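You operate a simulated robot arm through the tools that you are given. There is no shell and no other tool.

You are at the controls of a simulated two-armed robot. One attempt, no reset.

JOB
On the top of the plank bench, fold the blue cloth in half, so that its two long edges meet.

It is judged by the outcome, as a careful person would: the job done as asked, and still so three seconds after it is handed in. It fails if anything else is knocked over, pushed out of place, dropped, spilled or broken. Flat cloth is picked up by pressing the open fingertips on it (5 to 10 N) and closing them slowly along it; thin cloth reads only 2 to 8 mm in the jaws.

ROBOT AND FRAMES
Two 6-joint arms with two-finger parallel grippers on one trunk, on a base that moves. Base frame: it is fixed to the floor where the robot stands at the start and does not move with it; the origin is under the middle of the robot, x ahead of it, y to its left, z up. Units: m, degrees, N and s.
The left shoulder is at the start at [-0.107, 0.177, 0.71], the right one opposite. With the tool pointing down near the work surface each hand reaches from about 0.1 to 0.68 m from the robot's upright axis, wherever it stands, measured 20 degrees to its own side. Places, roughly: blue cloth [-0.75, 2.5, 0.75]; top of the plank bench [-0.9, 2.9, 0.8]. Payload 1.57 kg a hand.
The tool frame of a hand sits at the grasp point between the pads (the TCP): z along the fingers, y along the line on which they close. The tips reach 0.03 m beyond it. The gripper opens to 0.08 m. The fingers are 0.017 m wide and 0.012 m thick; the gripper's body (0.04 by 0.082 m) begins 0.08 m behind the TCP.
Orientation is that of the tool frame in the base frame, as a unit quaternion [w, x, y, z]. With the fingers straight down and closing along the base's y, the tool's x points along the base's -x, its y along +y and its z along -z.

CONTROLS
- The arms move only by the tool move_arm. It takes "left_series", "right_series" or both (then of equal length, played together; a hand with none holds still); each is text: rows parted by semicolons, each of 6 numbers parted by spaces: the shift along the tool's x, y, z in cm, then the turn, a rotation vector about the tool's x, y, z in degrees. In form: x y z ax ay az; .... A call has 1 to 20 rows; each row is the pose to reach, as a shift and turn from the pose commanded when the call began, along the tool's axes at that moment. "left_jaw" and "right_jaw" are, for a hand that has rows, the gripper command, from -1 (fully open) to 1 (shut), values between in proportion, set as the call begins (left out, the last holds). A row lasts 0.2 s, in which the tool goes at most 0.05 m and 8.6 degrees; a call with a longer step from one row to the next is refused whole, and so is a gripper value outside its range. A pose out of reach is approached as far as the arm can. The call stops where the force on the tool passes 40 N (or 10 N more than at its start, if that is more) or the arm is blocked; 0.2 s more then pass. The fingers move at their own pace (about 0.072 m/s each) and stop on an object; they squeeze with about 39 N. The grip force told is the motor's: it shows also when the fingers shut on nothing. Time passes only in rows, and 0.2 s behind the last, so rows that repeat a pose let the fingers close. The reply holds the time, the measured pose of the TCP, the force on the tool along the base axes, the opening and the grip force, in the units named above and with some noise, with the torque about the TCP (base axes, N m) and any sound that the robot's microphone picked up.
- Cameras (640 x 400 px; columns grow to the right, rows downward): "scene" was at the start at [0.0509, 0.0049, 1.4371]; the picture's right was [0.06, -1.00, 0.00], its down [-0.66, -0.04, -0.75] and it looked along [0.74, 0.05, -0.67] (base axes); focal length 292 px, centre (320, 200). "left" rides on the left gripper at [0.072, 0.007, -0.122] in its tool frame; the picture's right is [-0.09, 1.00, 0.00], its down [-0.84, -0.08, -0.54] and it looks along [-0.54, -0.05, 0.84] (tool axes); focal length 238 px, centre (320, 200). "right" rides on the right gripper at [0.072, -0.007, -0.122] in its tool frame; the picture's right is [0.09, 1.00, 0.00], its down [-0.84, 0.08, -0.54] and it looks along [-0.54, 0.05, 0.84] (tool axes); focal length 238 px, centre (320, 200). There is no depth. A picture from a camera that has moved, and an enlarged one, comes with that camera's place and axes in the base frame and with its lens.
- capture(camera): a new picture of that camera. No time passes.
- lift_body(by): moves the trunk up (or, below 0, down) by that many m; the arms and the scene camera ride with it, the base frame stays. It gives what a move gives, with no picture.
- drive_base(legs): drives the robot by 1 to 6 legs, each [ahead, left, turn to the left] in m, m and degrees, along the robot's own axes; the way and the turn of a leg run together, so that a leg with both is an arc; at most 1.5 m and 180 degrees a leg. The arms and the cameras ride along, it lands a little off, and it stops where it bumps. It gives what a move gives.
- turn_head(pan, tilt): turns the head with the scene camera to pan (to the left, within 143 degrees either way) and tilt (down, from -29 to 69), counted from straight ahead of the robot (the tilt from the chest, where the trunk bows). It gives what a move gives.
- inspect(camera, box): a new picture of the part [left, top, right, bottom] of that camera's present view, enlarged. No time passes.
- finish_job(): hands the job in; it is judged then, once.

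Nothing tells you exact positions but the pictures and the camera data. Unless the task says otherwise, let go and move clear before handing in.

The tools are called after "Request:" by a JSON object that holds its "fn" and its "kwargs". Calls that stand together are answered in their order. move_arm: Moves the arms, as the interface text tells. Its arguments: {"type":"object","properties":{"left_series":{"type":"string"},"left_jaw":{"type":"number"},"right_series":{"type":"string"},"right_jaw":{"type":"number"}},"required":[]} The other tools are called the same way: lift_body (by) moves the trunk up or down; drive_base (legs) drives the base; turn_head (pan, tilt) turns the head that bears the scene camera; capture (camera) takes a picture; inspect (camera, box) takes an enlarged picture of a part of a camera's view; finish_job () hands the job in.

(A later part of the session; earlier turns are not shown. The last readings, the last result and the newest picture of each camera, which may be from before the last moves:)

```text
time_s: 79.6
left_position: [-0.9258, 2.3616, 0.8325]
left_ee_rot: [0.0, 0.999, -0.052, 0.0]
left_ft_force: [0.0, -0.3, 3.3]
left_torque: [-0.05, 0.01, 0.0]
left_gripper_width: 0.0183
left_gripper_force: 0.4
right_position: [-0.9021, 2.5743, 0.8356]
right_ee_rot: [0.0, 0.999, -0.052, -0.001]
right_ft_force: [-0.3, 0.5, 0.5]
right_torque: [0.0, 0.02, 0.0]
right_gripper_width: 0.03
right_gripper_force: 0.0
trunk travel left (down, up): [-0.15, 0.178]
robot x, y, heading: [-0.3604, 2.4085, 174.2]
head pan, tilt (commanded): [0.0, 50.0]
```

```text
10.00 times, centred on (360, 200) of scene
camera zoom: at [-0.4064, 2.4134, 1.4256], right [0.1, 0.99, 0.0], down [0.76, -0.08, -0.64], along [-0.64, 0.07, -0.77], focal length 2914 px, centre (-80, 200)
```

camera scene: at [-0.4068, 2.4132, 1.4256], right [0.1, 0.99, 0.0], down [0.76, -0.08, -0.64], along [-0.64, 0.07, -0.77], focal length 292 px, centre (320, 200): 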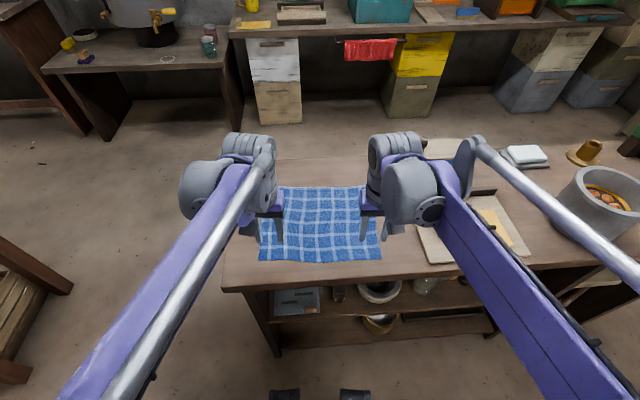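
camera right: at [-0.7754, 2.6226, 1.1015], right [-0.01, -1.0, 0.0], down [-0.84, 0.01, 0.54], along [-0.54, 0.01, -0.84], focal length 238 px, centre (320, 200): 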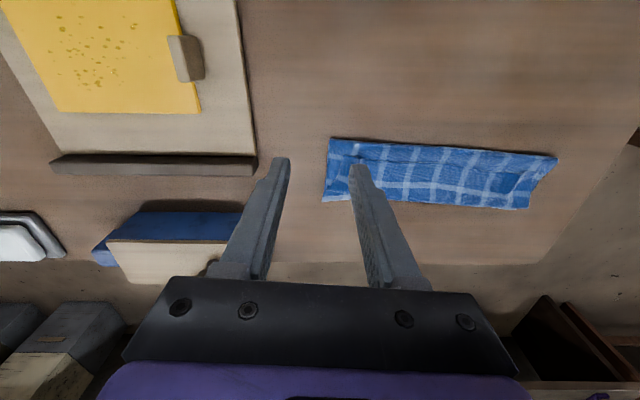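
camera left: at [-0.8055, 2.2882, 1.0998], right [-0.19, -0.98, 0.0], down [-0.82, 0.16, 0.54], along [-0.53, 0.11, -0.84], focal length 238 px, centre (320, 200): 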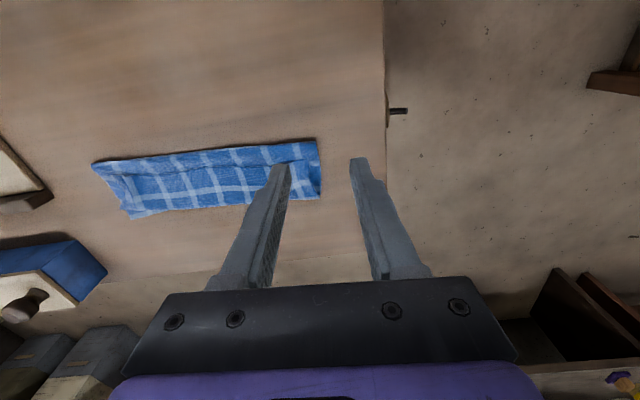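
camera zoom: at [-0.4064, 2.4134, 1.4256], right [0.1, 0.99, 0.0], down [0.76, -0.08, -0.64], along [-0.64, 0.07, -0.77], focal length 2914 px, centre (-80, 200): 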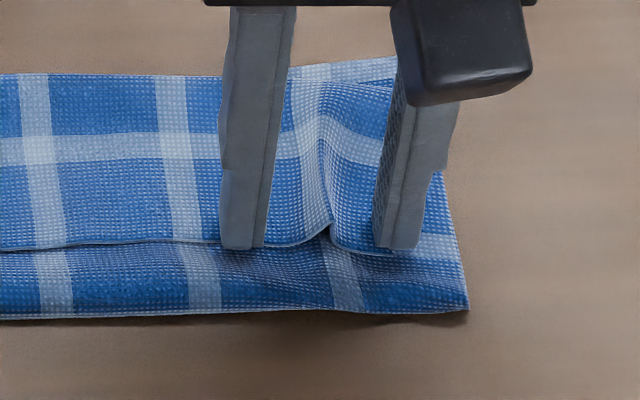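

The ridge stands ~8 mm tall with only a slight bump in the layer below. I'll raise 1 mm more and close on the ridge.

Request:
{"fn": "move_arm", "kwargs": {"right_series": "0 0 -0.1 0 0 0; 0 0 -0.1 0 0 0; 0 0 -0.1 0 0 0", "right_jaw": 0.5}}

Request:
{"fn": "inspect", "kwargs": {"camera": "scene", "box": [330, 180, 390, 220]}}

Request:
{"fn": "move_arm", "kwargs": {"right_series": "0 0 0 0 0 0; 0 0 0 0 0 0", "right_jaw": 0.7}}

Request:
{"fn": "inspect", "kwargs": {"camera": "scene", "box": [330, 180, 390, 220]}}

```text
time_s: 80.4
left_position: [-0.9258, 2.3612, 0.8332]
left_ee_rot: [0.0, 0.999, -0.052, -0.001]
left_ft_force: [-0.2, 0.3, 2.6]
left_torque: [-0.06, 0.0, -0.03]
left_gripper_width: 0.0185
left_gripper_force: 0.4
right_position: [-0.904, 2.5747, 0.8354]
right_ee_rot: [0.001, 0.999, -0.051, -0.001]
right_ft_force: [0.6, 0.3, -1.0]
right_torque: [-0.01, 0.0, 0.01]
right_gripper_width: 0.02
right_gripper_force: 0.0
trunk travel left (down, up): [-0.15, 0.178]
robot x, y, heading: [-0.3591, 2.4091, 174.2]
head pan, tilt (commanded): [0.0, 50.0]
```

```text
10.00 times, centred on (360, 200) of scene
camera zoom: at [-0.4064, 2.4134, 1.4256], right [0.1, 0.99, 0.0], down [0.76, -0.08, -0.64], along [-0.64, 0.07, -0.77], focal length 2914 px, centre (-80, 200)
```

zoom: 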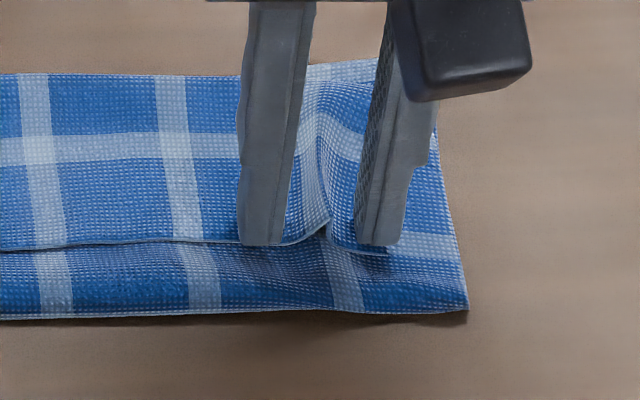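

```text
time_s: 81.0
left_position: [-0.9249, 2.3617, 0.8329]
left_ee_rot: [0.0, 0.999, -0.052, 0.0]
left_ft_force: [0.4, 0.4, 2.4]
left_torque: [-0.02, 0.02, 0.0]
left_gripper_width: 0.0182
left_gripper_force: 0.3
right_position: [-0.9028, 2.5764, 0.8367]
right_ee_rot: [0.0, 0.999, -0.052, -0.001]
right_ft_force: [-0.3, -0.6, -0.1]
right_torque: [-0.01, 0.05, 0.03]
right_gripper_width: 0.0121
right_gripper_force: 0.0
trunk travel left (down, up): [-0.15, 0.178]
robot x, y, heading: [-0.36, 2.4098, 174.3]
head pan, tilt (commanded): [0.0, 50.0]
```

```text
10.00 times, centred on (360, 200) of scene
camera zoom: at [-0.4064, 2.4134, 1.4256], right [0.1, 0.99, 0.0], down [0.76, -0.08, -0.64], along [-0.64, 0.07, -0.77], focal length 2914 px, centre (-80, 200)
```

zoom: 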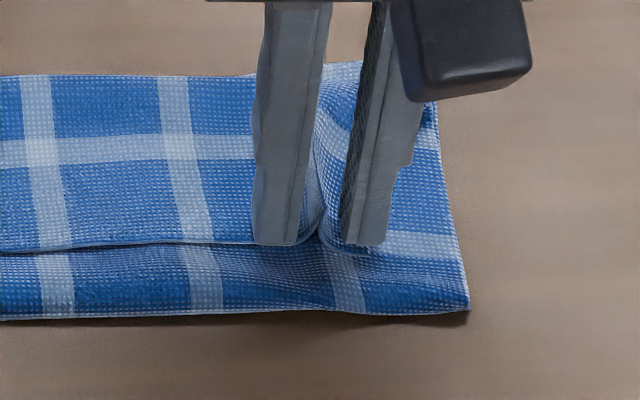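

The ridge is between the fingers. Closing fully on the right, then checking.

Request:
{"fn": "move_arm", "kwargs": {"right_series": "0 0 0 0 0 0; 0 0 0 0 0 0", "right_jaw": 0.85}}

Request:
{"fn": "move_arm", "kwargs": {"right_series": "0 0 0 0 0 0; 0 0 0 0 0 0; 0 0 0 0 0 0", "right_jaw": 1}}

Request:
{"fn": "inspect", "kwargs": {"camera": "scene", "box": [330, 180, 390, 220]}}

Request:
{"fn": "inspect", "kwargs": {"camera": "scene", "box": [260, 180, 320, 220]}}

```text
time_s: 81.6
left_position: [-0.9254, 2.3617, 0.8337]
left_ee_rot: [0.0, 0.999, -0.052, 0.0]
left_ft_force: [-0.3, -0.8, 2.0]
left_torque: [-0.03, 0.01, 0.01]
left_gripper_width: 0.0185
left_gripper_force: 0.1
right_position: [-0.9027, 2.5739, 0.8363]
right_ee_rot: [0.0, 0.999, -0.052, -0.002]
right_ft_force: [-0.7, -0.9, 0.3]
right_torque: [-0.03, 0.01, 0.0]
right_gripper_width: 0.0064
right_gripper_force: 0.3
trunk travel left (down, up): [-0.15, 0.178]
robot x, y, heading: [-0.3596, 2.4102, 174.0]
head pan, tilt (commanded): [0.0, 50.0]
```

```text
time_s: 82.4
left_position: [-0.9257, 2.3606, 0.8327]
left_ee_rot: [0.0, 0.999, -0.052, -0.001]
left_ft_force: [0.4, 0.2, 2.3]
left_torque: [-0.01, -0.01, -0.03]
left_gripper_width: 0.0187
left_gripper_force: 0.4
right_position: [-0.9038, 2.5752, 0.8364]
right_ee_rot: [0.0, 0.999, -0.051, -0.001]
right_ft_force: [-0.3, -0.8, 0.2]
right_torque: [0.03, -0.02, -0.02]
right_gripper_width: 0.0024
right_gripper_force: 23.7
trunk travel left (down, up): [-0.15, 0.178]
robot x, y, heading: [-0.3603, 2.4102, 174.1]
head pan, tilt (commanded): [0.0, 50.0]
```

```text
10.00 times, centred on (360, 200) of scene
camera zoom: at [-0.4064, 2.4134, 1.4256], right [0.1, 0.99, 0.0], down [0.76, -0.08, -0.64], along [-0.64, 0.07, -0.77], focal length 2914 px, centre (-80, 200)
```

zoom: 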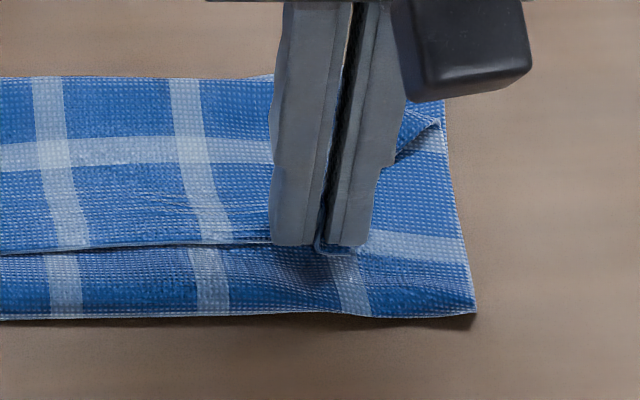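

```text
10.00 times, centred on (290, 200) of scene
camera zoom: at [-0.4064, 2.4134, 1.4256], right [0.1, 0.99, 0.0], down [0.76, -0.08, -0.64], along [-0.64, 0.07, -0.77], focal length 2914 px, centre (620, 200)
```

zoom: 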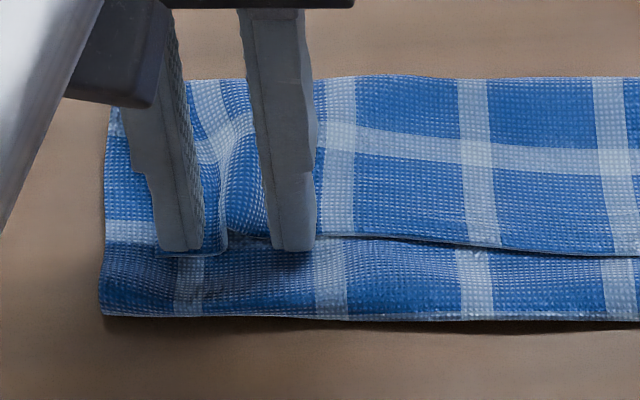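

The right pinch holds just the strip (2.4 mm). Now the left: raise ~2.5 mm and close on its ridge in the same way.

Request:
{"fn": "move_arm", "kwargs": {"left_series": "0 0 -0.1 0 0 0; 0 0 -0.25 0 0 0; 0 0 -0.25 0 0 0", "left_jaw": 0.6}}

Request:
{"fn": "move_arm", "kwargs": {"left_series": "0 0 0 0 0 0; 0 0 0 0 0 0", "left_jaw": 0.8}}

Request:
{"fn": "inspect", "kwargs": {"camera": "scene", "box": [260, 180, 320, 220]}}

```text
time_s: 83.2
left_position: [-0.9253, 2.362, 0.8346]
left_ee_rot: [0.001, 0.999, -0.051, 0.0]
left_ft_force: [-0.5, -0.1, 0.3]
left_torque: [0.01, -0.01, -0.01]
left_gripper_width: 0.0162
left_gripper_force: 0.1
right_position: [-0.9032, 2.5746, 0.8355]
right_ee_rot: [0.0, 0.999, -0.051, -0.001]
right_ft_force: [-0.1, -0.1, -0.5]
right_torque: [0.02, 0.0, -0.03]
right_gripper_width: 0.0025
right_gripper_force: 24.1
trunk travel left (down, up): [-0.15, 0.178]
robot x, y, heading: [-0.3649, 2.4132, 174.2]
head pan, tilt (commanded): [0.0, 50.0]
```

```text
time_s: 83.8
left_position: [-0.9252, 2.3622, 0.8352]
left_ee_rot: [0.0, 0.999, -0.051, 0.0]
left_ft_force: [0.5, -0.1, -0.5]
left_torque: [-0.02, -0.01, 0.02]
left_gripper_width: 0.0081
left_gripper_force: 0.3
right_position: [-0.903, 2.5747, 0.8366]
right_ee_rot: [0.0, 0.999, -0.051, 0.0]
right_ft_force: [0.0, -0.5, 0.0]
right_torque: [0.0, 0.01, 0.05]
right_gripper_width: 0.0026
right_gripper_force: 23.8
trunk travel left (down, up): [-0.15, 0.178]
robot x, y, heading: [-0.361, 2.4102, 174.1]
head pan, tilt (commanded): [0.0, 50.0]
```

```text
10.00 times, centred on (290, 200) of scene
camera zoom: at [-0.4066, 2.4134, 1.4256], right [0.1, 0.99, 0.0], down [0.76, -0.08, -0.64], along [-0.64, 0.07, -0.77], focal length 2914 px, centre (620, 200)
```

zoom: 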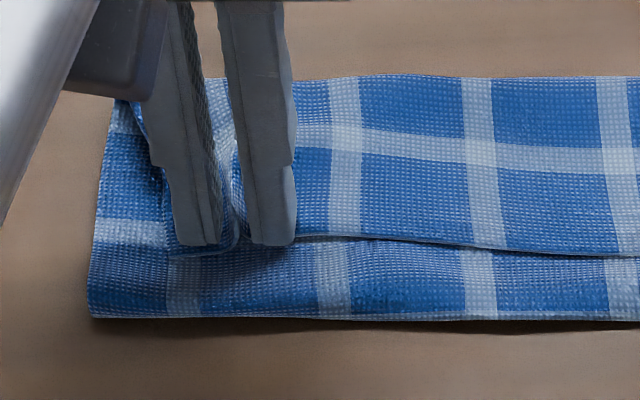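

Request:
{"fn": "move_arm", "kwargs": {"left_series": "0 0 0 0 0 0; 0 0 0 0 0 0; 0 0 0 0 0 0", "left_jaw": 1}}

Request:
{"fn": "move_arm", "kwargs": {"left_series": "0 0 -0.5 0 0 0; 0 0 -1.0 0 0 0; 0 0 -1.5 0 0 0; 0 0 -1.5 0 0 0", "right_series": "0 0 -0.5 0 0 0; 0 0 -1.0 0 0 0; 0 0 -1.5 0 0 0; 0 0 -1.5 0 0 0"}}

Request:
{"fn": "inspect", "kwargs": {"camera": "scene", "box": [240, 150, 400, 250]}}

Request:
{"fn": "inspect", "kwargs": {"camera": "left", "box": [220, 80, 420, 280]}}

Request:
{"fn": "inspect", "kwargs": {"camera": "right", "box": [220, 80, 420, 280]}}

```text
time_s: 84.6
left_position: [-0.9258, 2.3613, 0.836]
left_ee_rot: [0.0, 0.999, -0.052, -0.001]
left_ft_force: [-0.3, 0.0, -0.7]
left_torque: [0.0, 0.01, 0.02]
left_gripper_width: 0.0022
left_gripper_force: 23.8
right_position: [-0.9031, 2.5736, 0.8364]
right_ee_rot: [0.001, 0.999, -0.052, -0.001]
right_ft_force: [-0.4, 0.5, 0.6]
right_torque: [-0.01, 0.01, -0.02]
right_gripper_width: 0.0027
right_gripper_force: 23.8
trunk travel left (down, up): [-0.15, 0.178]
robot x, y, heading: [-0.3614, 2.41, 174.4]
head pan, tilt (commanded): [0.0, 50.0]
```

```text
time_s: 85.6
left_position: [-0.9276, 2.3606, 0.8501]
left_ee_rot: [0.0, 0.999, -0.052, 0.0]
left_ft_force: [0.1, -1.1, -1.0]
left_torque: [-0.01, 0.0, -0.01]
left_gripper_width: 0.002
left_gripper_force: 23.3
right_position: [-0.9033, 2.5734, 0.8515]
right_ee_rot: [0.0, 0.999, -0.052, -0.001]
right_ft_force: [0.4, 0.4, -0.1]
right_torque: [0.0, 0.03, -0.02]
right_gripper_width: 0.0025
right_gripper_force: 23.6
trunk travel left (down, up): [-0.15, 0.178]
robot x, y, heading: [-0.3605, 2.4082, 174.3]
head pan, tilt (commanded): [0.0, 50.0]
```

```text
4.00 times, centred on (320, 200) of scene
camera zoom: at [-0.4067, 2.4134, 1.4256], right [0.1, 0.99, 0.0], down [0.76, -0.08, -0.64], along [-0.64, 0.07, -0.77], focal length 1166 px, centre (320, 200)
```

zoom: 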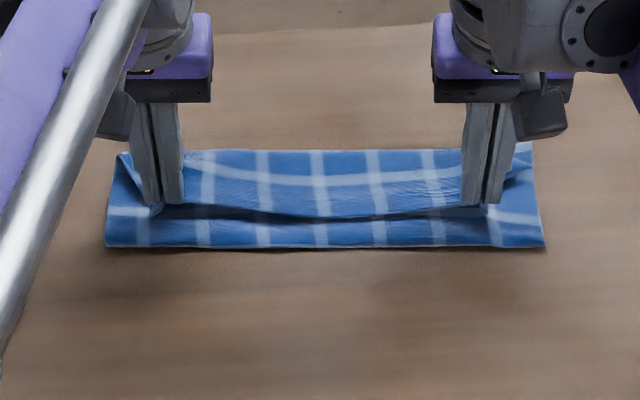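

```text
2.00 times, centred on (320, 180) of left
camera zoom: at [-0.8562, 2.348, 0.9728], right [-0.19, -0.98, 0.0], down [-0.82, 0.16, 0.54], along [-0.53, 0.11, -0.84], focal length 477 px, centre (320, 240)
```

zoom: 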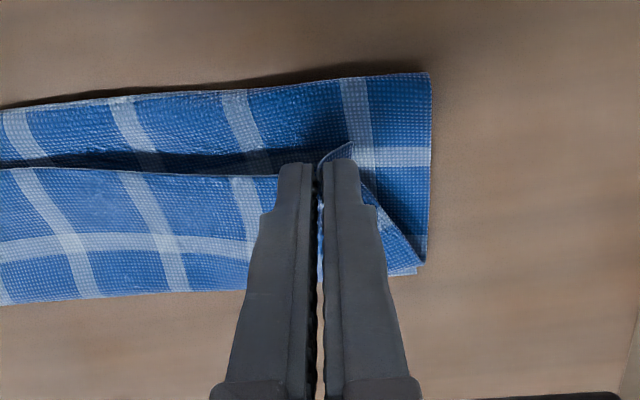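

```text
2.00 times, centred on (320, 180) of right
camera zoom: at [-0.831, 2.5735, 0.9732], right [-0.01, -1.0, 0.0], down [-0.84, 0.01, 0.54], along [-0.54, 0.01, -0.84], focal length 477 px, centre (320, 240)
```

zoom: 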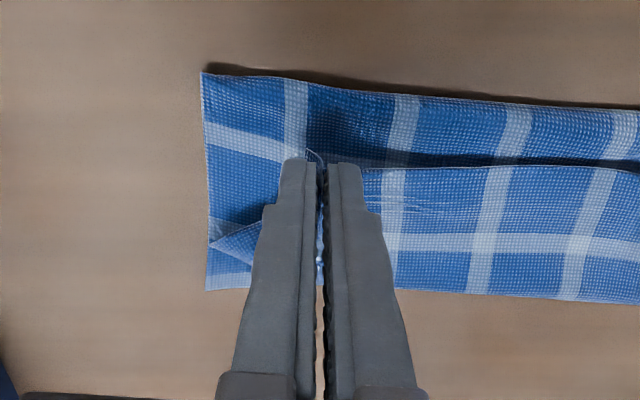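

Both hands hold only the top strip, right at its edge. To keep the turned-back hem as small as possible, I'll set it back down, open slightly, shift the fingers ~8 mm toward me and re-pinch just the last few millimetres of each ridge.

Request:
{"fn": "move_arm", "kwargs": {"left_series": "0 0 0.5 0 0 0; 0 0 1.0 0 0 0; 0 0 1.5 0 0 0; 0 0 1.5 0 0 0", "right_series": "0 0 0.5 0 0 0; 0 0 1.0 0 0 0; 0 0 1.5 0 0 0; 0 0 1.5 0 0 0"}}

Request:
{"fn": "move_arm", "kwargs": {"left_series": "0 0 0 0 0 0; 0 0 0 0 0 0; 0.4 0 -0.05 0 0 0; 0.8 0 -0.05 0 0 0; 0.8 0 -0.05 0 0 0", "right_series": "0 0 0 0 0 0; 0 0 0 0 0 0; 0.4 0 -0.05 0 0 0; 0.8 0 -0.05 0 0 0; 0.8 0 -0.05 0 0 0", "left_jaw": 0.65, "right_jaw": 0.65}}

Request:
{"fn": "inspect", "kwargs": {"camera": "scene", "box": [330, 180, 390, 220]}}

Request:
{"fn": "inspect", "kwargs": {"camera": "scene", "box": [260, 180, 320, 220]}}

Request:
{"fn": "inspect", "kwargs": {"camera": "left", "box": [220, 80, 420, 280]}}

Request:
{"fn": "inspect", "kwargs": {"camera": "right", "box": [220, 80, 420, 280]}}

```text
time_s: 86.6
left_position: [-0.9266, 2.3617, 0.8365]
left_ee_rot: [0.0, 0.999, -0.052, 0.0]
left_ft_force: [-0.9, 0.0, 0.5]
left_torque: [0.03, 0.01, -0.05]
left_gripper_width: 0.0021
left_gripper_force: 23.5
right_position: [-0.9029, 2.574, 0.836]
right_ee_rot: [0.0, 0.999, -0.051, -0.001]
right_ft_force: [-0.2, -0.6, 0.7]
right_torque: [0.0, 0.05, 0.03]
right_gripper_width: 0.0024
right_gripper_force: 23.8
trunk travel left (down, up): [-0.15, 0.178]
robot x, y, heading: [-0.3589, 2.4105, 174.1]
head pan, tilt (commanded): [0.0, 50.0]
```

```text
time_s: 87.8
left_position: [-0.9177, 2.3602, 0.8359]
left_ee_rot: [0.0, 0.999, -0.051, 0.0]
left_ft_force: [0.6, 0.1, 0.0]
left_torque: [0.01, -0.01, 0.0]
left_gripper_width: 0.0138
left_gripper_force: 0.1
right_position: [-0.8953, 2.5724, 0.8373]
right_ee_rot: [0.0, 0.999, -0.052, 0.0]
right_ft_force: [0.3, 0.2, -0.3]
right_torque: [0.02, 0.03, 0.01]
right_gripper_width: 0.014
right_gripper_force: 0.1
trunk travel left (down, up): [-0.15, 0.178]
robot x, y, heading: [-0.3635, 2.4084, 174.2]
head pan, tilt (commanded): [0.0, 50.0]
```

```text
10.00 times, centred on (360, 200) of scene
camera zoom: at [-0.4067, 2.4134, 1.4256], right [0.1, 0.99, 0.0], down [0.76, -0.08, -0.64], along [-0.64, 0.07, -0.77], focal length 2914 px, centre (-80, 200)
```

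zoom: 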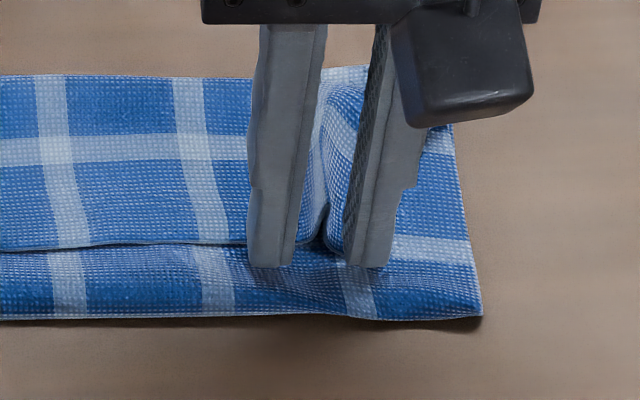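

```text
10.00 times, centred on (290, 200) of scene
camera zoom: at [-0.4067, 2.4134, 1.4256], right [0.1, 0.99, 0.0], down [0.76, -0.08, -0.64], along [-0.64, 0.07, -0.77], focal length 2914 px, centre (620, 200)
```

zoom: 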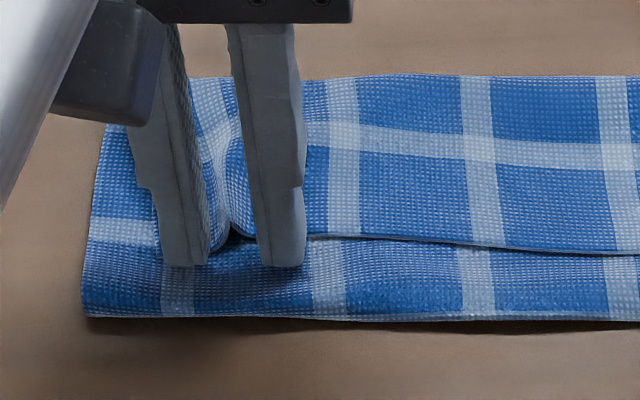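

```text
2.00 times, centred on (320, 180) of left
camera zoom: at [-0.8481, 2.3477, 0.9583], right [-0.19, -0.98, 0.0], down [-0.82, 0.16, 0.54], along [-0.53, 0.11, -0.84], focal length 477 px, centre (320, 240)
```

zoom: 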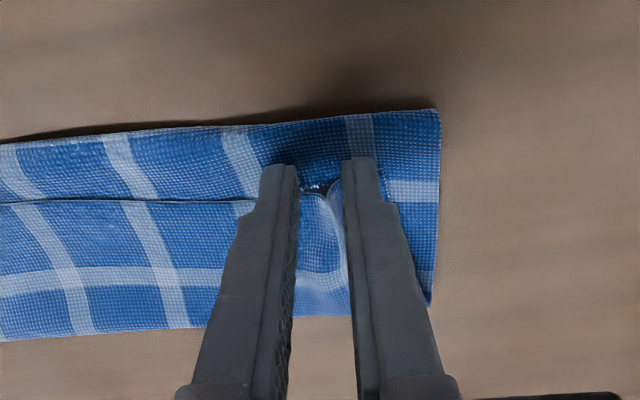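

```text
2.00 times, centred on (320, 180) of right
camera zoom: at [-0.823, 2.5726, 0.9588], right [-0.01, -1.0, 0.0], down [-0.84, 0.01, 0.54], along [-0.54, 0.01, -0.84], focal length 477 px, centre (320, 240)
```

zoom: 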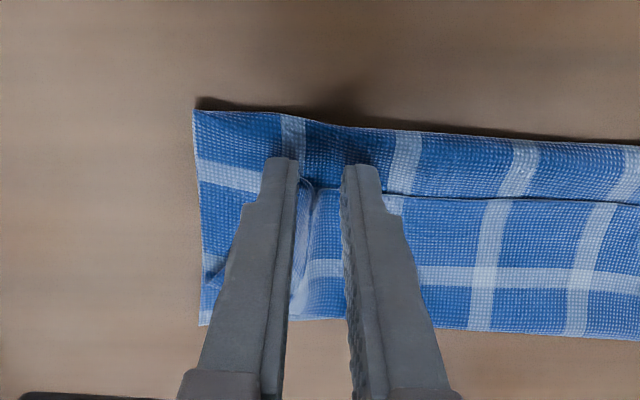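

The ridges stand between the fingers with only ~7–9 mm of overlap. Closing again.

Request:
{"fn": "move_arm", "kwargs": {"left_series": "0 0 0 0 0 0; 0 0 0 0 0 0", "right_series": "0 0 0 0 0 0; 0 0 0 0 0 0", "left_jaw": 0.82, "right_jaw": 0.82}}

Request:
{"fn": "move_arm", "kwargs": {"left_series": "0 0 0 0 0 0; 0 0 0 0 0 0; 0 0 0 0 0 0", "right_series": "0 0 0 0 0 0; 0 0 0 0 0 0; 0 0 0 0 0 0", "left_jaw": 1, "right_jaw": 1}}

Request:
{"fn": "move_arm", "kwargs": {"left_series": "0.2 0 -0.7 0 0 0; 0.5 0 -1.4 0 0 0; 0.8 0 -2.1 0 0 0; 0.8 0 -2.1 0 0 0", "right_series": "0.2 0 -0.7 0 0 0; 0.5 0 -1.4 0 0 0; 0.8 0 -2.1 0 0 0; 0.8 0 -2.1 0 0 0"}}

Request:
{"fn": "inspect", "kwargs": {"camera": "scene", "box": [240, 150, 400, 250]}}

Request:
{"fn": "inspect", "kwargs": {"camera": "left", "box": [220, 80, 420, 280]}}

Request:
{"fn": "inspect", "kwargs": {"camera": "right", "box": [220, 80, 420, 280]}}

```text
time_s: 88.4
left_position: [-0.9179, 2.3611, 0.8372]
left_ee_rot: [-0.001, 0.999, -0.052, 0.0]
left_ft_force: [-0.7, -1.0, -0.1]
left_torque: [0.03, 0.0, 0.03]
left_gripper_width: 0.0072
left_gripper_force: 0.1
right_position: [-0.8942, 2.5738, 0.836]
right_ee_rot: [0.0, 0.999, -0.051, -0.001]
right_ft_force: [0.8, -0.7, -0.6]
right_torque: [0.0, -0.01, 0.03]
right_gripper_width: 0.0072
right_gripper_force: 0.0
trunk travel left (down, up): [-0.15, 0.178]
robot x, y, heading: [-0.3624, 2.4072, 174.2]
head pan, tilt (commanded): [0.0, 50.0]
```

```text
time_s: 89.2
left_position: [-0.9187, 2.3603, 0.8361]
left_ee_rot: [0.001, 0.999, -0.051, 0.0]
left_ft_force: [0.5, -0.8, -0.5]
left_torque: [0.02, -0.01, -0.02]
left_gripper_width: 0.0018
left_gripper_force: 23.1
right_position: [-0.895, 2.5729, 0.8357]
right_ee_rot: [-0.001, 0.999, -0.051, -0.001]
right_ft_force: [0.5, 0.1, 0.1]
right_torque: [-0.02, 0.0, 0.0]
right_gripper_width: 0.0022
right_gripper_force: 23.3
trunk travel left (down, up): [-0.15, 0.178]
robot x, y, heading: [-0.3632, 2.4115, 174.4]
head pan, tilt (commanded): [0.0, 50.0]
```

```text
time_s: 90.2
left_position: [-0.9095, 2.3615, 0.8588]
left_ee_rot: [0.0, 0.999, -0.051, 0.001]
left_ft_force: [-0.8, 0.0, 0.4]
left_torque: [0.01, 0.0, -0.01]
left_gripper_width: 0.0015
left_gripper_force: 23.7
right_position: [-0.8872, 2.5711, 0.8566]
right_ee_rot: [0.0, 0.999, -0.052, -0.001]
right_ft_force: [0.3, 0.2, -0.1]
right_torque: [0.02, 0.01, 0.02]
right_gripper_width: 0.0024
right_gripper_force: 23.8
trunk travel left (down, up): [-0.15, 0.178]
robot x, y, heading: [-0.3648, 2.4109, 174.2]
head pan, tilt (commanded): [0.0, 50.0]
```

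```text
4.00 times, centred on (320, 200) of scene
camera zoom: at [-0.4068, 2.4134, 1.4256], right [0.1, 0.99, 0.0], down [0.76, -0.08, -0.64], along [-0.64, 0.07, -0.77], focal length 1166 px, centre (320, 200)
```

zoom: 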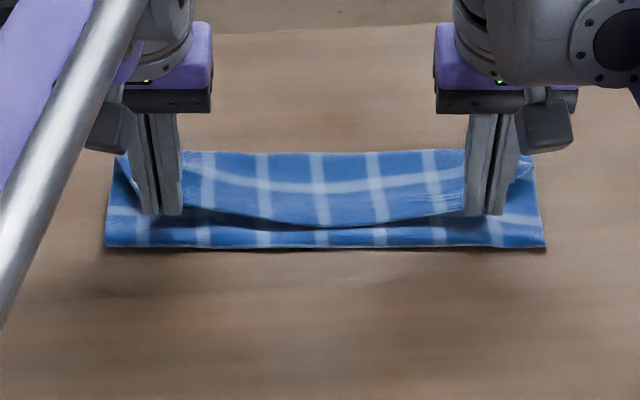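

```text
2.00 times, centred on (320, 180) of left
camera zoom: at [-0.8403, 2.3477, 0.9801], right [-0.19, -0.98, 0.0], down [-0.82, 0.16, 0.54], along [-0.53, 0.11, -0.84], focal length 477 px, centre (320, 240)
```

zoom: 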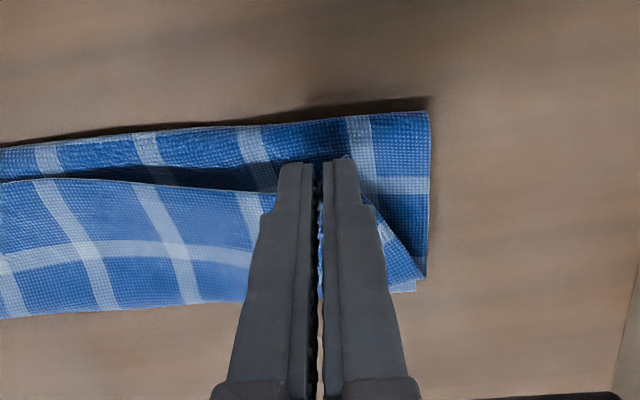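

```text
2.00 times, centred on (320, 180) of right
camera zoom: at [-0.8154, 2.5715, 0.9799], right [-0.01, -1.0, 0.0], down [-0.84, 0.01, 0.54], along [-0.54, 0.01, -0.84], focal length 477 px, centre (320, 240)
```

zoom: 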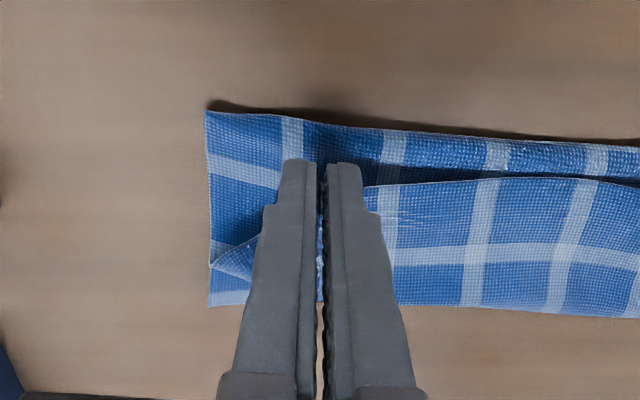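

Good grips with small overlap. Now I raise the edge up and back until the upper half hangs vertically over the intended fold line (f≈1.115), spreading slightly.

Request:
{"fn": "move_arm", "kwargs": {"left_series": "0.4 0.1 -0.8 0 0 0; 0.8 0.2 -1.6 0 0 0; 1.3 0.3 -2.4 0 0 0; 1.8 0.4 -3.2 0 0 0; 2.3 0.4 -4.0 0 0 0; 2.8 0.4 -4.8 0 0 0; 3.3 0.4 -5.6 0 0 0; 3.8 0.4 -6.4 0 0 0; 4.3 0.4 -7.0 0 0 0; 4.3 0.4 -7.0 0 0 0", "right_series": "0.4 -0.1 -0.8 0 0 0; 0.8 -0.2 -1.6 0 0 0; 1.2 -0.3 -2.4 0 0 0; 1.7 -0.4 -3.2 0 0 0; 2.2 -0.4 -4.0 0 0 0; 2.6 -0.4 -4.8 0 0 0; 3.0 -0.4 -5.6 0 0 0; 3.5 -0.4 -6.4 0 0 0; 4.0 -0.4 -7.2 0 0 0; 4.0 -0.4 -7.2 0 0 0"}}

Request:
{"fn": "inspect", "kwargs": {"camera": "scene", "box": [240, 150, 400, 250]}}

Request:
{"fn": "capture", "kwargs": {"camera": "left"}}

Request:
{"fn": "capture", "kwargs": {"camera": "right"}}

```text
time_s: 92.4
left_position: [-0.8686, 2.3528, 0.9272]
left_ee_rot: [0.001, 0.999, -0.052, 0.0]
left_ft_force: [0.9, 3.5, 0.3]
left_torque: [0.1, -0.03, -0.03]
left_gripper_width: 0.002
left_gripper_force: 23.4
right_position: [-0.8478, 2.5716, 0.9291]
right_ee_rot: [0.001, 0.999, -0.052, -0.001]
right_ft_force: [-0.4, -3.7, 0.3]
right_torque: [-0.12, 0.02, 0.04]
right_gripper_width: 0.0024
right_gripper_force: 23.8
trunk travel left (down, up): [-0.15, 0.178]
robot x, y, heading: [-0.3636, 2.4074, 174.5]
head pan, tilt (commanded): [0.0, 50.0]
```

```text
4.00 times, centred on (320, 200) of scene
camera zoom: at [-0.4068, 2.4134, 1.4256], right [0.1, 0.99, 0.0], down [0.76, -0.08, -0.64], along [-0.64, 0.07, -0.77], focal length 1166 px, centre (320, 200)
```

zoom: 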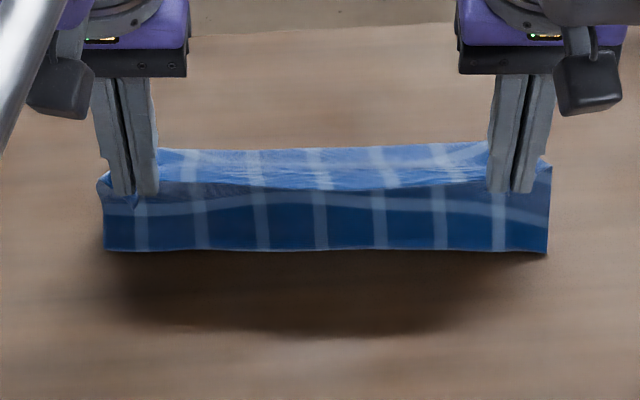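

```text
taken
camera left: at [-0.7989, 2.3386, 1.0499], right [-0.19, -0.98, 0.0], down [-0.82, 0.16, 0.54], along [-0.53, 0.11, -0.84], focal length 238 px, centre (320, 200)
```

left: 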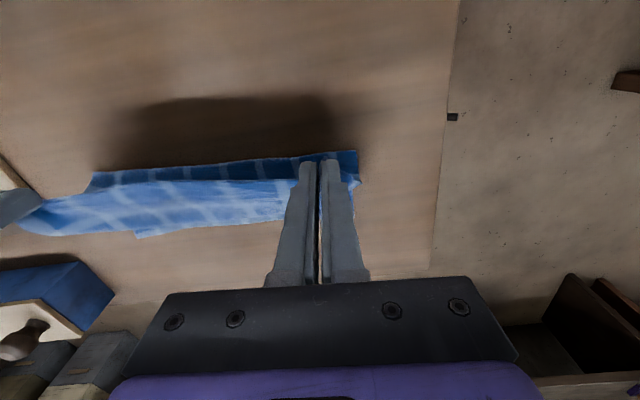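

```text
taken
camera right: at [-0.7745, 2.5713, 1.0511], right [-0.01, -1.0, 0.0], down [-0.84, 0.01, 0.54], along [-0.54, 0.01, -0.84], focal length 238 px, centre (320, 200)
```

right: 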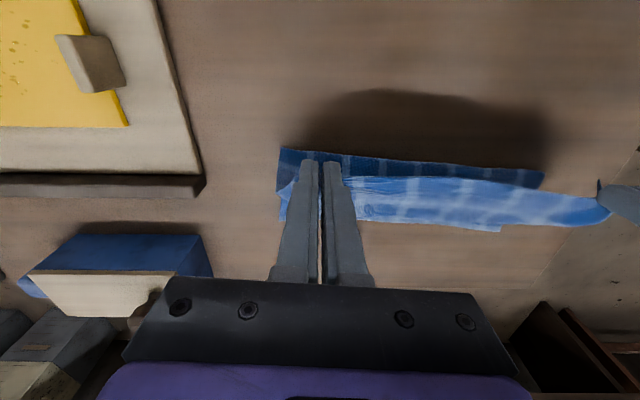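

The crease is still too far forward (f≈1.14) because the upper layer was slack. I'll bring the edge further back toward me so the bottom layer lies down to the middle line, then fold forward along a taut arc.

Request:
{"fn": "move_arm", "kwargs": {"left_series": "0.8 0 0.1 0 0 0; 1.6 0 0.2 0 0 0; 2.4 0 0.4 0 0 0; 3.2 0 0.6 0 0 0; 4.0 0 0.8 0 0 0; 4.8 0 1.0 0 0 0; 5.6 0 1.3 0 0 0; 6.4 0 1.6 0 0 0; 6.4 0 1.6 0 0 0; 6.4 0 1.6 0 0 0", "right_series": "0.8 0 0.1 0 0 0; 1.6 0 0.2 0 0 0; 2.4 0 0.4 0 0 0; 3.2 0 0.6 0 0 0; 4.0 0 0.8 0 0 0; 4.8 0 1.0 0 0 0; 5.6 0 1.3 0 0 0; 6.4 0 1.7 0 0 0; 6.4 0 1.7 0 0 0; 6.4 0 1.7 0 0 0"}}

Request:
{"fn": "inspect", "kwargs": {"camera": "scene", "box": [240, 150, 400, 250]}}

Request:
{"fn": "capture", "kwargs": {"camera": "left"}}

Request:
{"fn": "capture", "kwargs": {"camera": "right"}}

```text
time_s: 94.6
left_position: [-0.8036, 2.3454, 0.9098]
left_ee_rot: [0.0, 0.999, -0.051, 0.0]
left_ft_force: [-0.4, 3.5, -0.4]
left_torque: [0.09, 0.02, -0.05]
left_gripper_width: 0.0018
left_gripper_force: 23.4
right_position: [-0.7826, 2.5644, 0.9124]
right_ee_rot: [0.0, 0.999, -0.052, -0.001]
right_ft_force: [-0.6, -4.2, -0.9]
right_torque: [-0.14, 0.03, 0.03]
right_gripper_width: 0.0025
right_gripper_force: 23.8
trunk travel left (down, up): [-0.15, 0.178]
robot x, y, heading: [-0.361, 2.4125, 174.3]
head pan, tilt (commanded): [0.0, 50.0]
```

```text
4.00 times, centred on (320, 200) of scene
camera zoom: at [-0.4065, 2.4134, 1.4256], right [0.1, 0.99, 0.0], down [0.76, -0.08, -0.64], along [-0.64, 0.07, -0.77], focal length 1166 px, centre (320, 200)
```

zoom: 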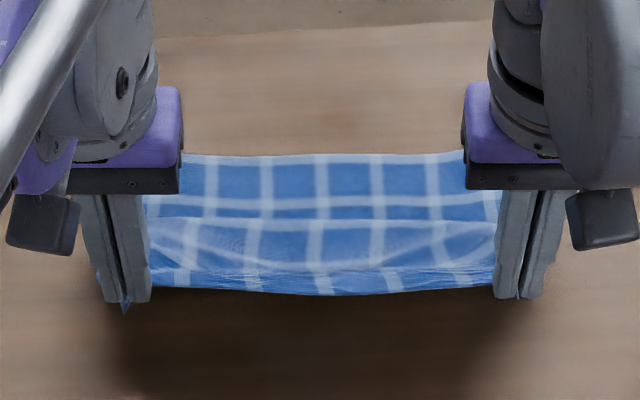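

```text
taken
camera left: at [-0.7342, 2.3316, 1.0331], right [-0.19, -0.98, 0.0], down [-0.82, 0.16, 0.54], along [-0.53, 0.11, -0.84], focal length 238 px, centre (320, 200)
```

left: 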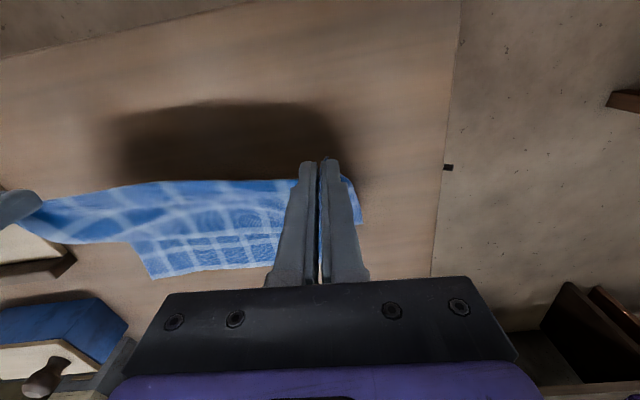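

```text
taken
camera right: at [-0.7106, 2.5646, 1.0345], right [-0.01, -1.0, 0.0], down [-0.84, 0.01, 0.54], along [-0.54, 0.01, -0.84], focal length 238 px, centre (320, 200)
```

right: 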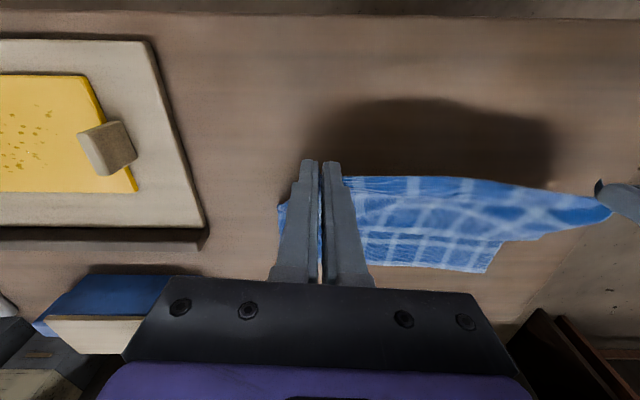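

The far edge is unmoved and the cloth now hangs like a curtain to the middle line. Now the forward fold along the taut arc.

Request:
{"fn": "move_arm", "kwargs": {"left_series": "-1.3 0 -0.9 0 0 0; -2.6 0 -1.65 0 0 0; -4.4 0 -2.1 0 0 0; -6.3 0 -2.3 0 0 0; -8.2 0 -2.1 0 0 0; -10.0 0 -1.65 0 0 0; -11.3 0 -1.1 0 0 0; -12.5 0 -0.35 0 0 0; -13.6 0 0.55 0 0 0; -14.6 0 1.55 0 0 0; -15.2 0 2.3 0 0 0; -15.6 0 3.1 0 0 0; -16.0 0 3.9 0 0 0; -16.3 0 4.8 0 0 0; -16.5 0 5.5 0 0 0; -16.7 0 6.2 0 0 0; -16.7 0 6.2 0 0 0", "right_series": "-1.3 0 -0.9 0 0 0; -2.6 0 -1.65 0 0 0; -4.4 0 -2.1 0 0 0; -6.3 0 -2.3 0 0 0; -8.2 0 -2.1 0 0 0; -10.0 0 -1.65 0 0 0; -11.4 0 -1.1 0 0 0; -12.6 0 -0.35 0 0 0; -13.7 0 0.55 0 0 0; -14.7 0 1.55 0 0 0; -15.4 0 2.3 0 0 0; -15.9 0 3.1 0 0 0; -16.3 0 3.9 0 0 0; -16.6 0 4.8 0 0 0; -16.9 0 5.5 0 0 0; -17.0 0 6.3 0 0 0; -17.0 0 6.3 0 0 0"}}

Request:
{"fn": "inspect", "kwargs": {"camera": "scene", "box": [240, 150, 400, 250]}}

Request:
{"fn": "capture", "kwargs": {"camera": "left"}}

Request:
{"fn": "capture", "kwargs": {"camera": "right"}}

```text
time_s: 98.2
left_position: [-0.9687, 2.3625, 0.8497]
left_ee_rot: [-0.001, 0.999, -0.051, 0.0]
left_ft_force: [0.6, 4.4, -0.9]
left_torque: [0.15, 0.03, -0.03]
left_gripper_width: 0.002
left_gripper_force: 23.9
right_position: [-0.9512, 2.5835, 0.8491]
right_ee_rot: [0.0, 0.999, -0.051, 0.0]
right_ft_force: [-0.6, -4.8, 0.1]
right_torque: [-0.13, -0.04, 0.08]
right_gripper_width: 0.0022
right_gripper_force: 23.9
trunk travel left (down, up): [-0.15, 0.178]
robot x, y, heading: [-0.3599, 2.4099, 173.9]
head pan, tilt (commanded): [0.0, 50.0]
```

```text
4.00 times, centred on (320, 200) of scene
camera zoom: at [-0.4066, 2.4134, 1.4256], right [0.1, 0.99, 0.0], down [0.76, -0.08, -0.64], along [-0.64, 0.07, -0.77], focal length 1166 px, centre (320, 200)
```

zoom: 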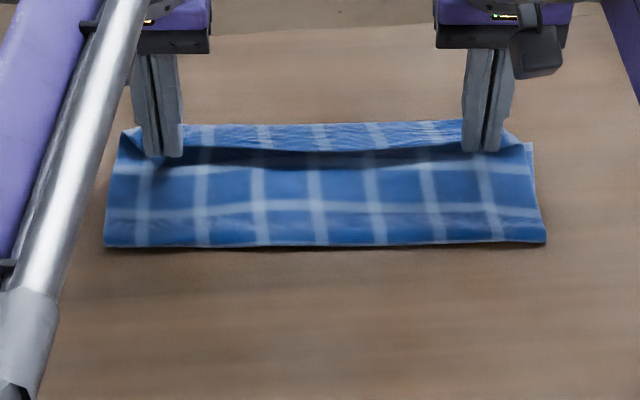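

```text
taken
camera left: at [-0.8995, 2.3487, 0.9722], right [-0.19, -0.98, 0.0], down [-0.82, 0.16, 0.54], along [-0.53, 0.11, -0.84], focal length 238 px, centre (320, 200)
```

left: 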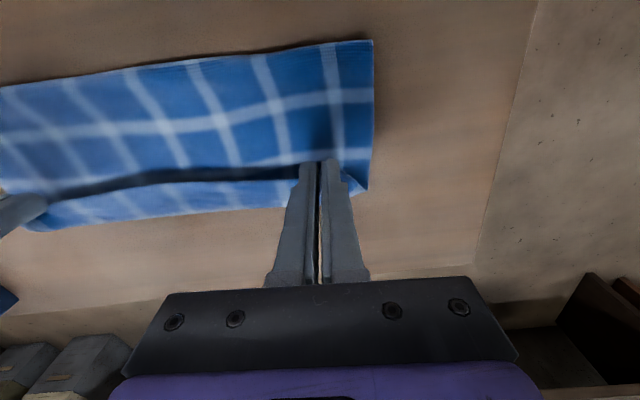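

```text
taken
camera right: at [-0.8796, 2.5829, 0.9717], right [-0.01, -1.0, 0.0], down [-0.84, 0.01, 0.54], along [-0.54, 0.01, -0.84], focal length 238 px, centre (320, 200)
```

right: 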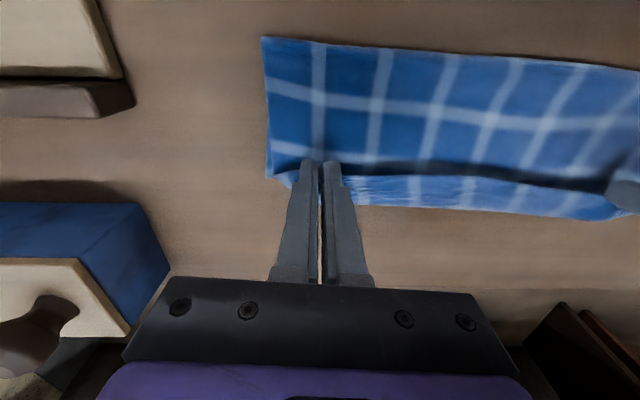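

Request:
{"fn": "inspect", "kwargs": {"camera": "left", "box": [220, 20, 420, 220]}}

Request:
{"fn": "inspect", "kwargs": {"camera": "right", "box": [220, 20, 420, 220]}}

Request:
{"fn": "inspect", "kwargs": {"camera": "scene", "box": [260, 170, 320, 220]}}

Request:
{"fn": "inspect", "kwargs": {"camera": "scene", "box": [330, 170, 390, 220]}}

```text
2.00 times, centred on (320, 120) of left
camera zoom: at [-0.8995, 2.3487, 0.9722], right [-0.19, -0.98, 0.0], down [-0.82, 0.16, 0.54], along [-0.53, 0.11, -0.84], focal length 477 px, centre (320, 360)
```

zoom: 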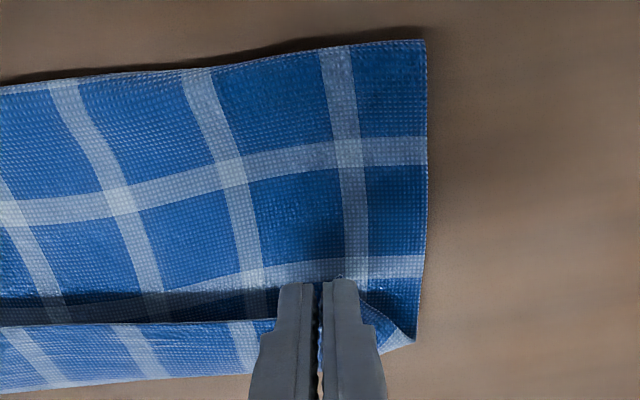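

```text
2.00 times, centred on (320, 120) of right
camera zoom: at [-0.8796, 2.5829, 0.9717], right [-0.01, -1.0, 0.0], down [-0.84, 0.01, 0.54], along [-0.54, 0.01, -0.84], focal length 477 px, centre (320, 360)
```

zoom: 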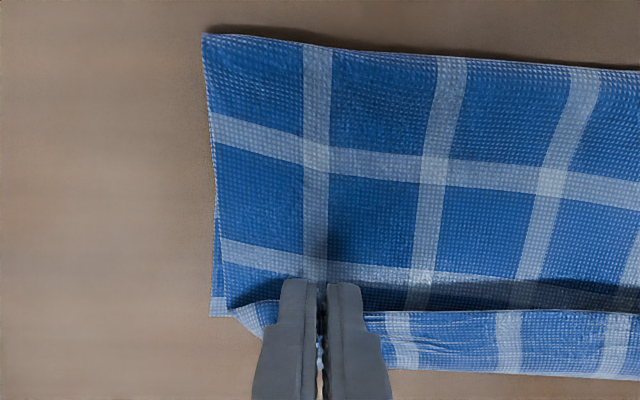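

```text
8.00 times, centred on (290, 195) of scene
camera zoom: at [-0.4066, 2.4134, 1.4256], right [0.1, 0.99, 0.0], down [0.76, -0.08, -0.64], along [-0.64, 0.07, -0.77], focal length 2332 px, centre (560, 240)
```

zoom: 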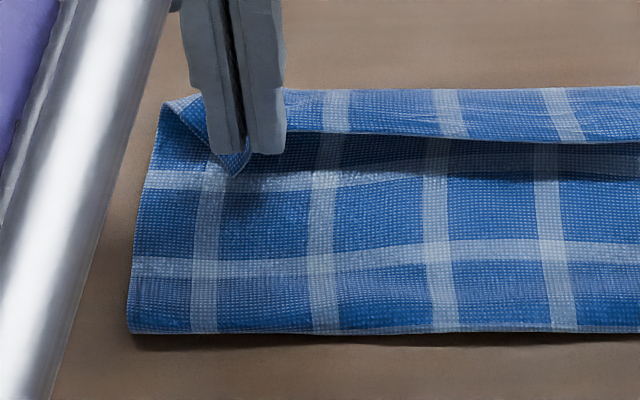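

```text
8.00 times, centred on (360, 195) of scene
camera zoom: at [-0.4066, 2.4134, 1.4256], right [0.1, 0.99, 0.0], down [0.76, -0.08, -0.64], along [-0.64, 0.07, -0.77], focal length 2332 px, centre (0, 240)
```

zoom: 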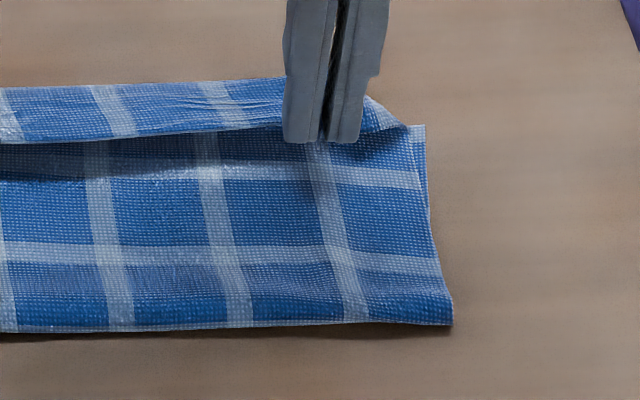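

I see what happened: the cloth leaves the fingers forward and bends with ~1 cm radius, which pulled the fold line ~2.4 cm too far forward. I'll bring the edge back over to lay the bottom down to the middle again, then fold with a corrected path that allows for that bend.

Request:
{"fn": "move_arm", "kwargs": {"left_series": "0.5 0 -1.5 0 0 0; 1.2 0 -3.0 0 0 0; 2.2 0 -4.5 0 0 0; 3.5 0 -6.0 0 0 0; 5.0 0 -7.2 0 0 0; 6.5 0 -8.0 0 0 0; 8.0 0 -8.5 0 0 0; 9.5 0 -8.6 0 0 0; 11.0 0 -8.5 0 0 0; 12.5 0 -8.2 0 0 0; 14.0 0 -7.6 0 0 0; 15.5 0 -6.8 0 0 0; 17.0 0 -5.8 0 0 0; 18.3 0 -4.7 0 0 0; 19.4 0 -3.7 0 0 0; 19.4 0 -3.7 0 0 0; 19.4 0 -3.7 0 0 0", "right_series": "0.5 0 -1.5 0 0 0; 1.2 0 -3.0 0 0 0; 2.2 0 -4.5 0 0 0; 3.5 0 -6.0 0 0 0; 5.0 0 -7.2 0 0 0; 6.5 0 -8.0 0 0 0; 8.0 0 -8.5 0 0 0; 9.5 0 -8.6 0 0 0; 11.0 0 -8.5 0 0 0; 12.5 0 -8.2 0 0 0; 14.0 0 -7.6 0 0 0; 15.5 0 -6.8 0 0 0; 17.0 0 -5.8 0 0 0; 18.2 0 -4.7 0 0 0; 19.3 0 -3.7 0 0 0; 19.3 0 -3.7 0 0 0; 19.3 0 -3.7 0 0 0"}}

Request:
{"fn": "inspect", "kwargs": {"camera": "scene", "box": [240, 150, 400, 250]}}

Request:
{"fn": "capture", "kwargs": {"camera": "left"}}

Request:
{"fn": "capture", "kwargs": {"camera": "right"}}

```text
time_s: 101.8
left_position: [-0.7768, 2.3427, 0.8857]
left_ee_rot: [-0.001, 0.999, -0.052, 0.0]
left_ft_force: [-0.5, 3.0, 0.6]
left_torque: [0.09, -0.01, -0.02]
left_gripper_width: 0.0014
left_gripper_force: 23.9
right_position: [-0.7602, 2.5637, 0.8867]
right_ee_rot: [0.0, 0.999, -0.051, 0.0]
right_ft_force: [-1.1, -2.6, -0.7]
right_torque: [-0.1, 0.0, 0.03]
right_gripper_width: 0.0019
right_gripper_force: 23.1
trunk travel left (down, up): [-0.15, 0.178]
robot x, y, heading: [-0.3611, 2.4074, 174.2]
head pan, tilt (commanded): [0.0, 50.0]
```

```text
4.00 times, centred on (320, 200) of scene
camera zoom: at [-0.4065, 2.4134, 1.4256], right [0.1, 0.99, 0.0], down [0.76, -0.08, -0.64], along [-0.64, 0.07, -0.77], focal length 1166 px, centre (320, 200)
```

zoom: 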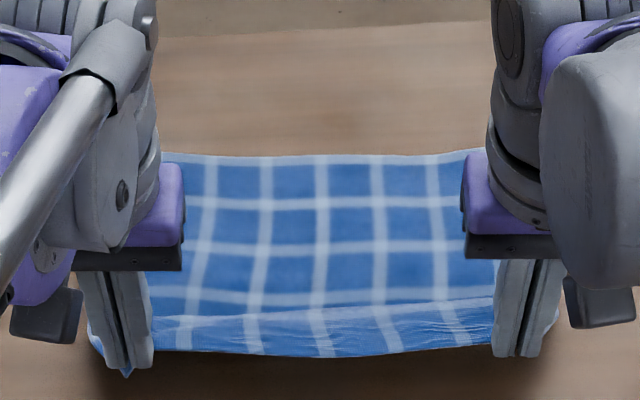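

```text
taken
camera left: at [-0.7061, 2.3296, 1.0081], right [-0.19, -0.98, 0.0], down [-0.82, 0.16, 0.54], along [-0.53, 0.11, -0.84], focal length 238 px, centre (320, 200)
```

left: 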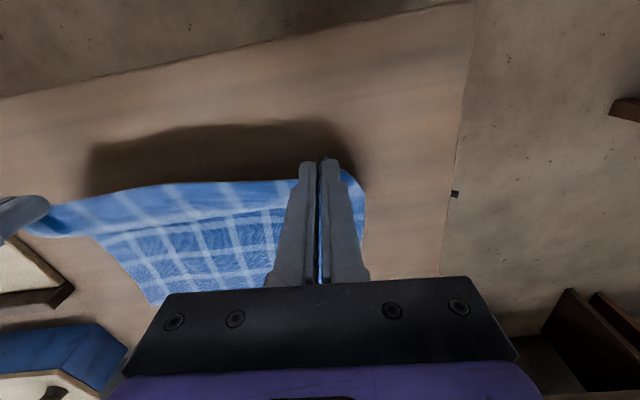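

```text
taken
camera right: at [-0.6882, 2.5624, 1.0083], right [-0.01, -1.0, 0.0], down [-0.84, 0.01, 0.54], along [-0.54, 0.01, -0.84], focal length 238 px, centre (320, 200)
```

right: 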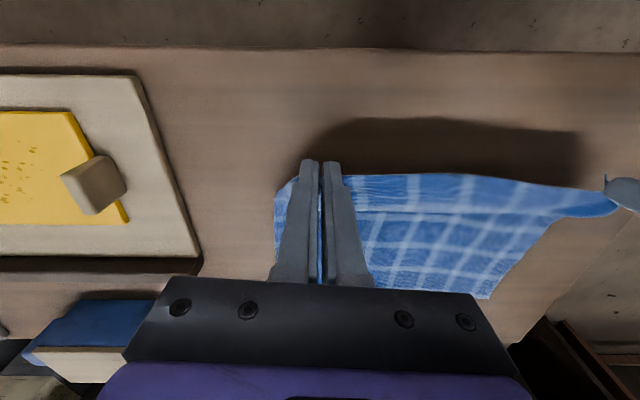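

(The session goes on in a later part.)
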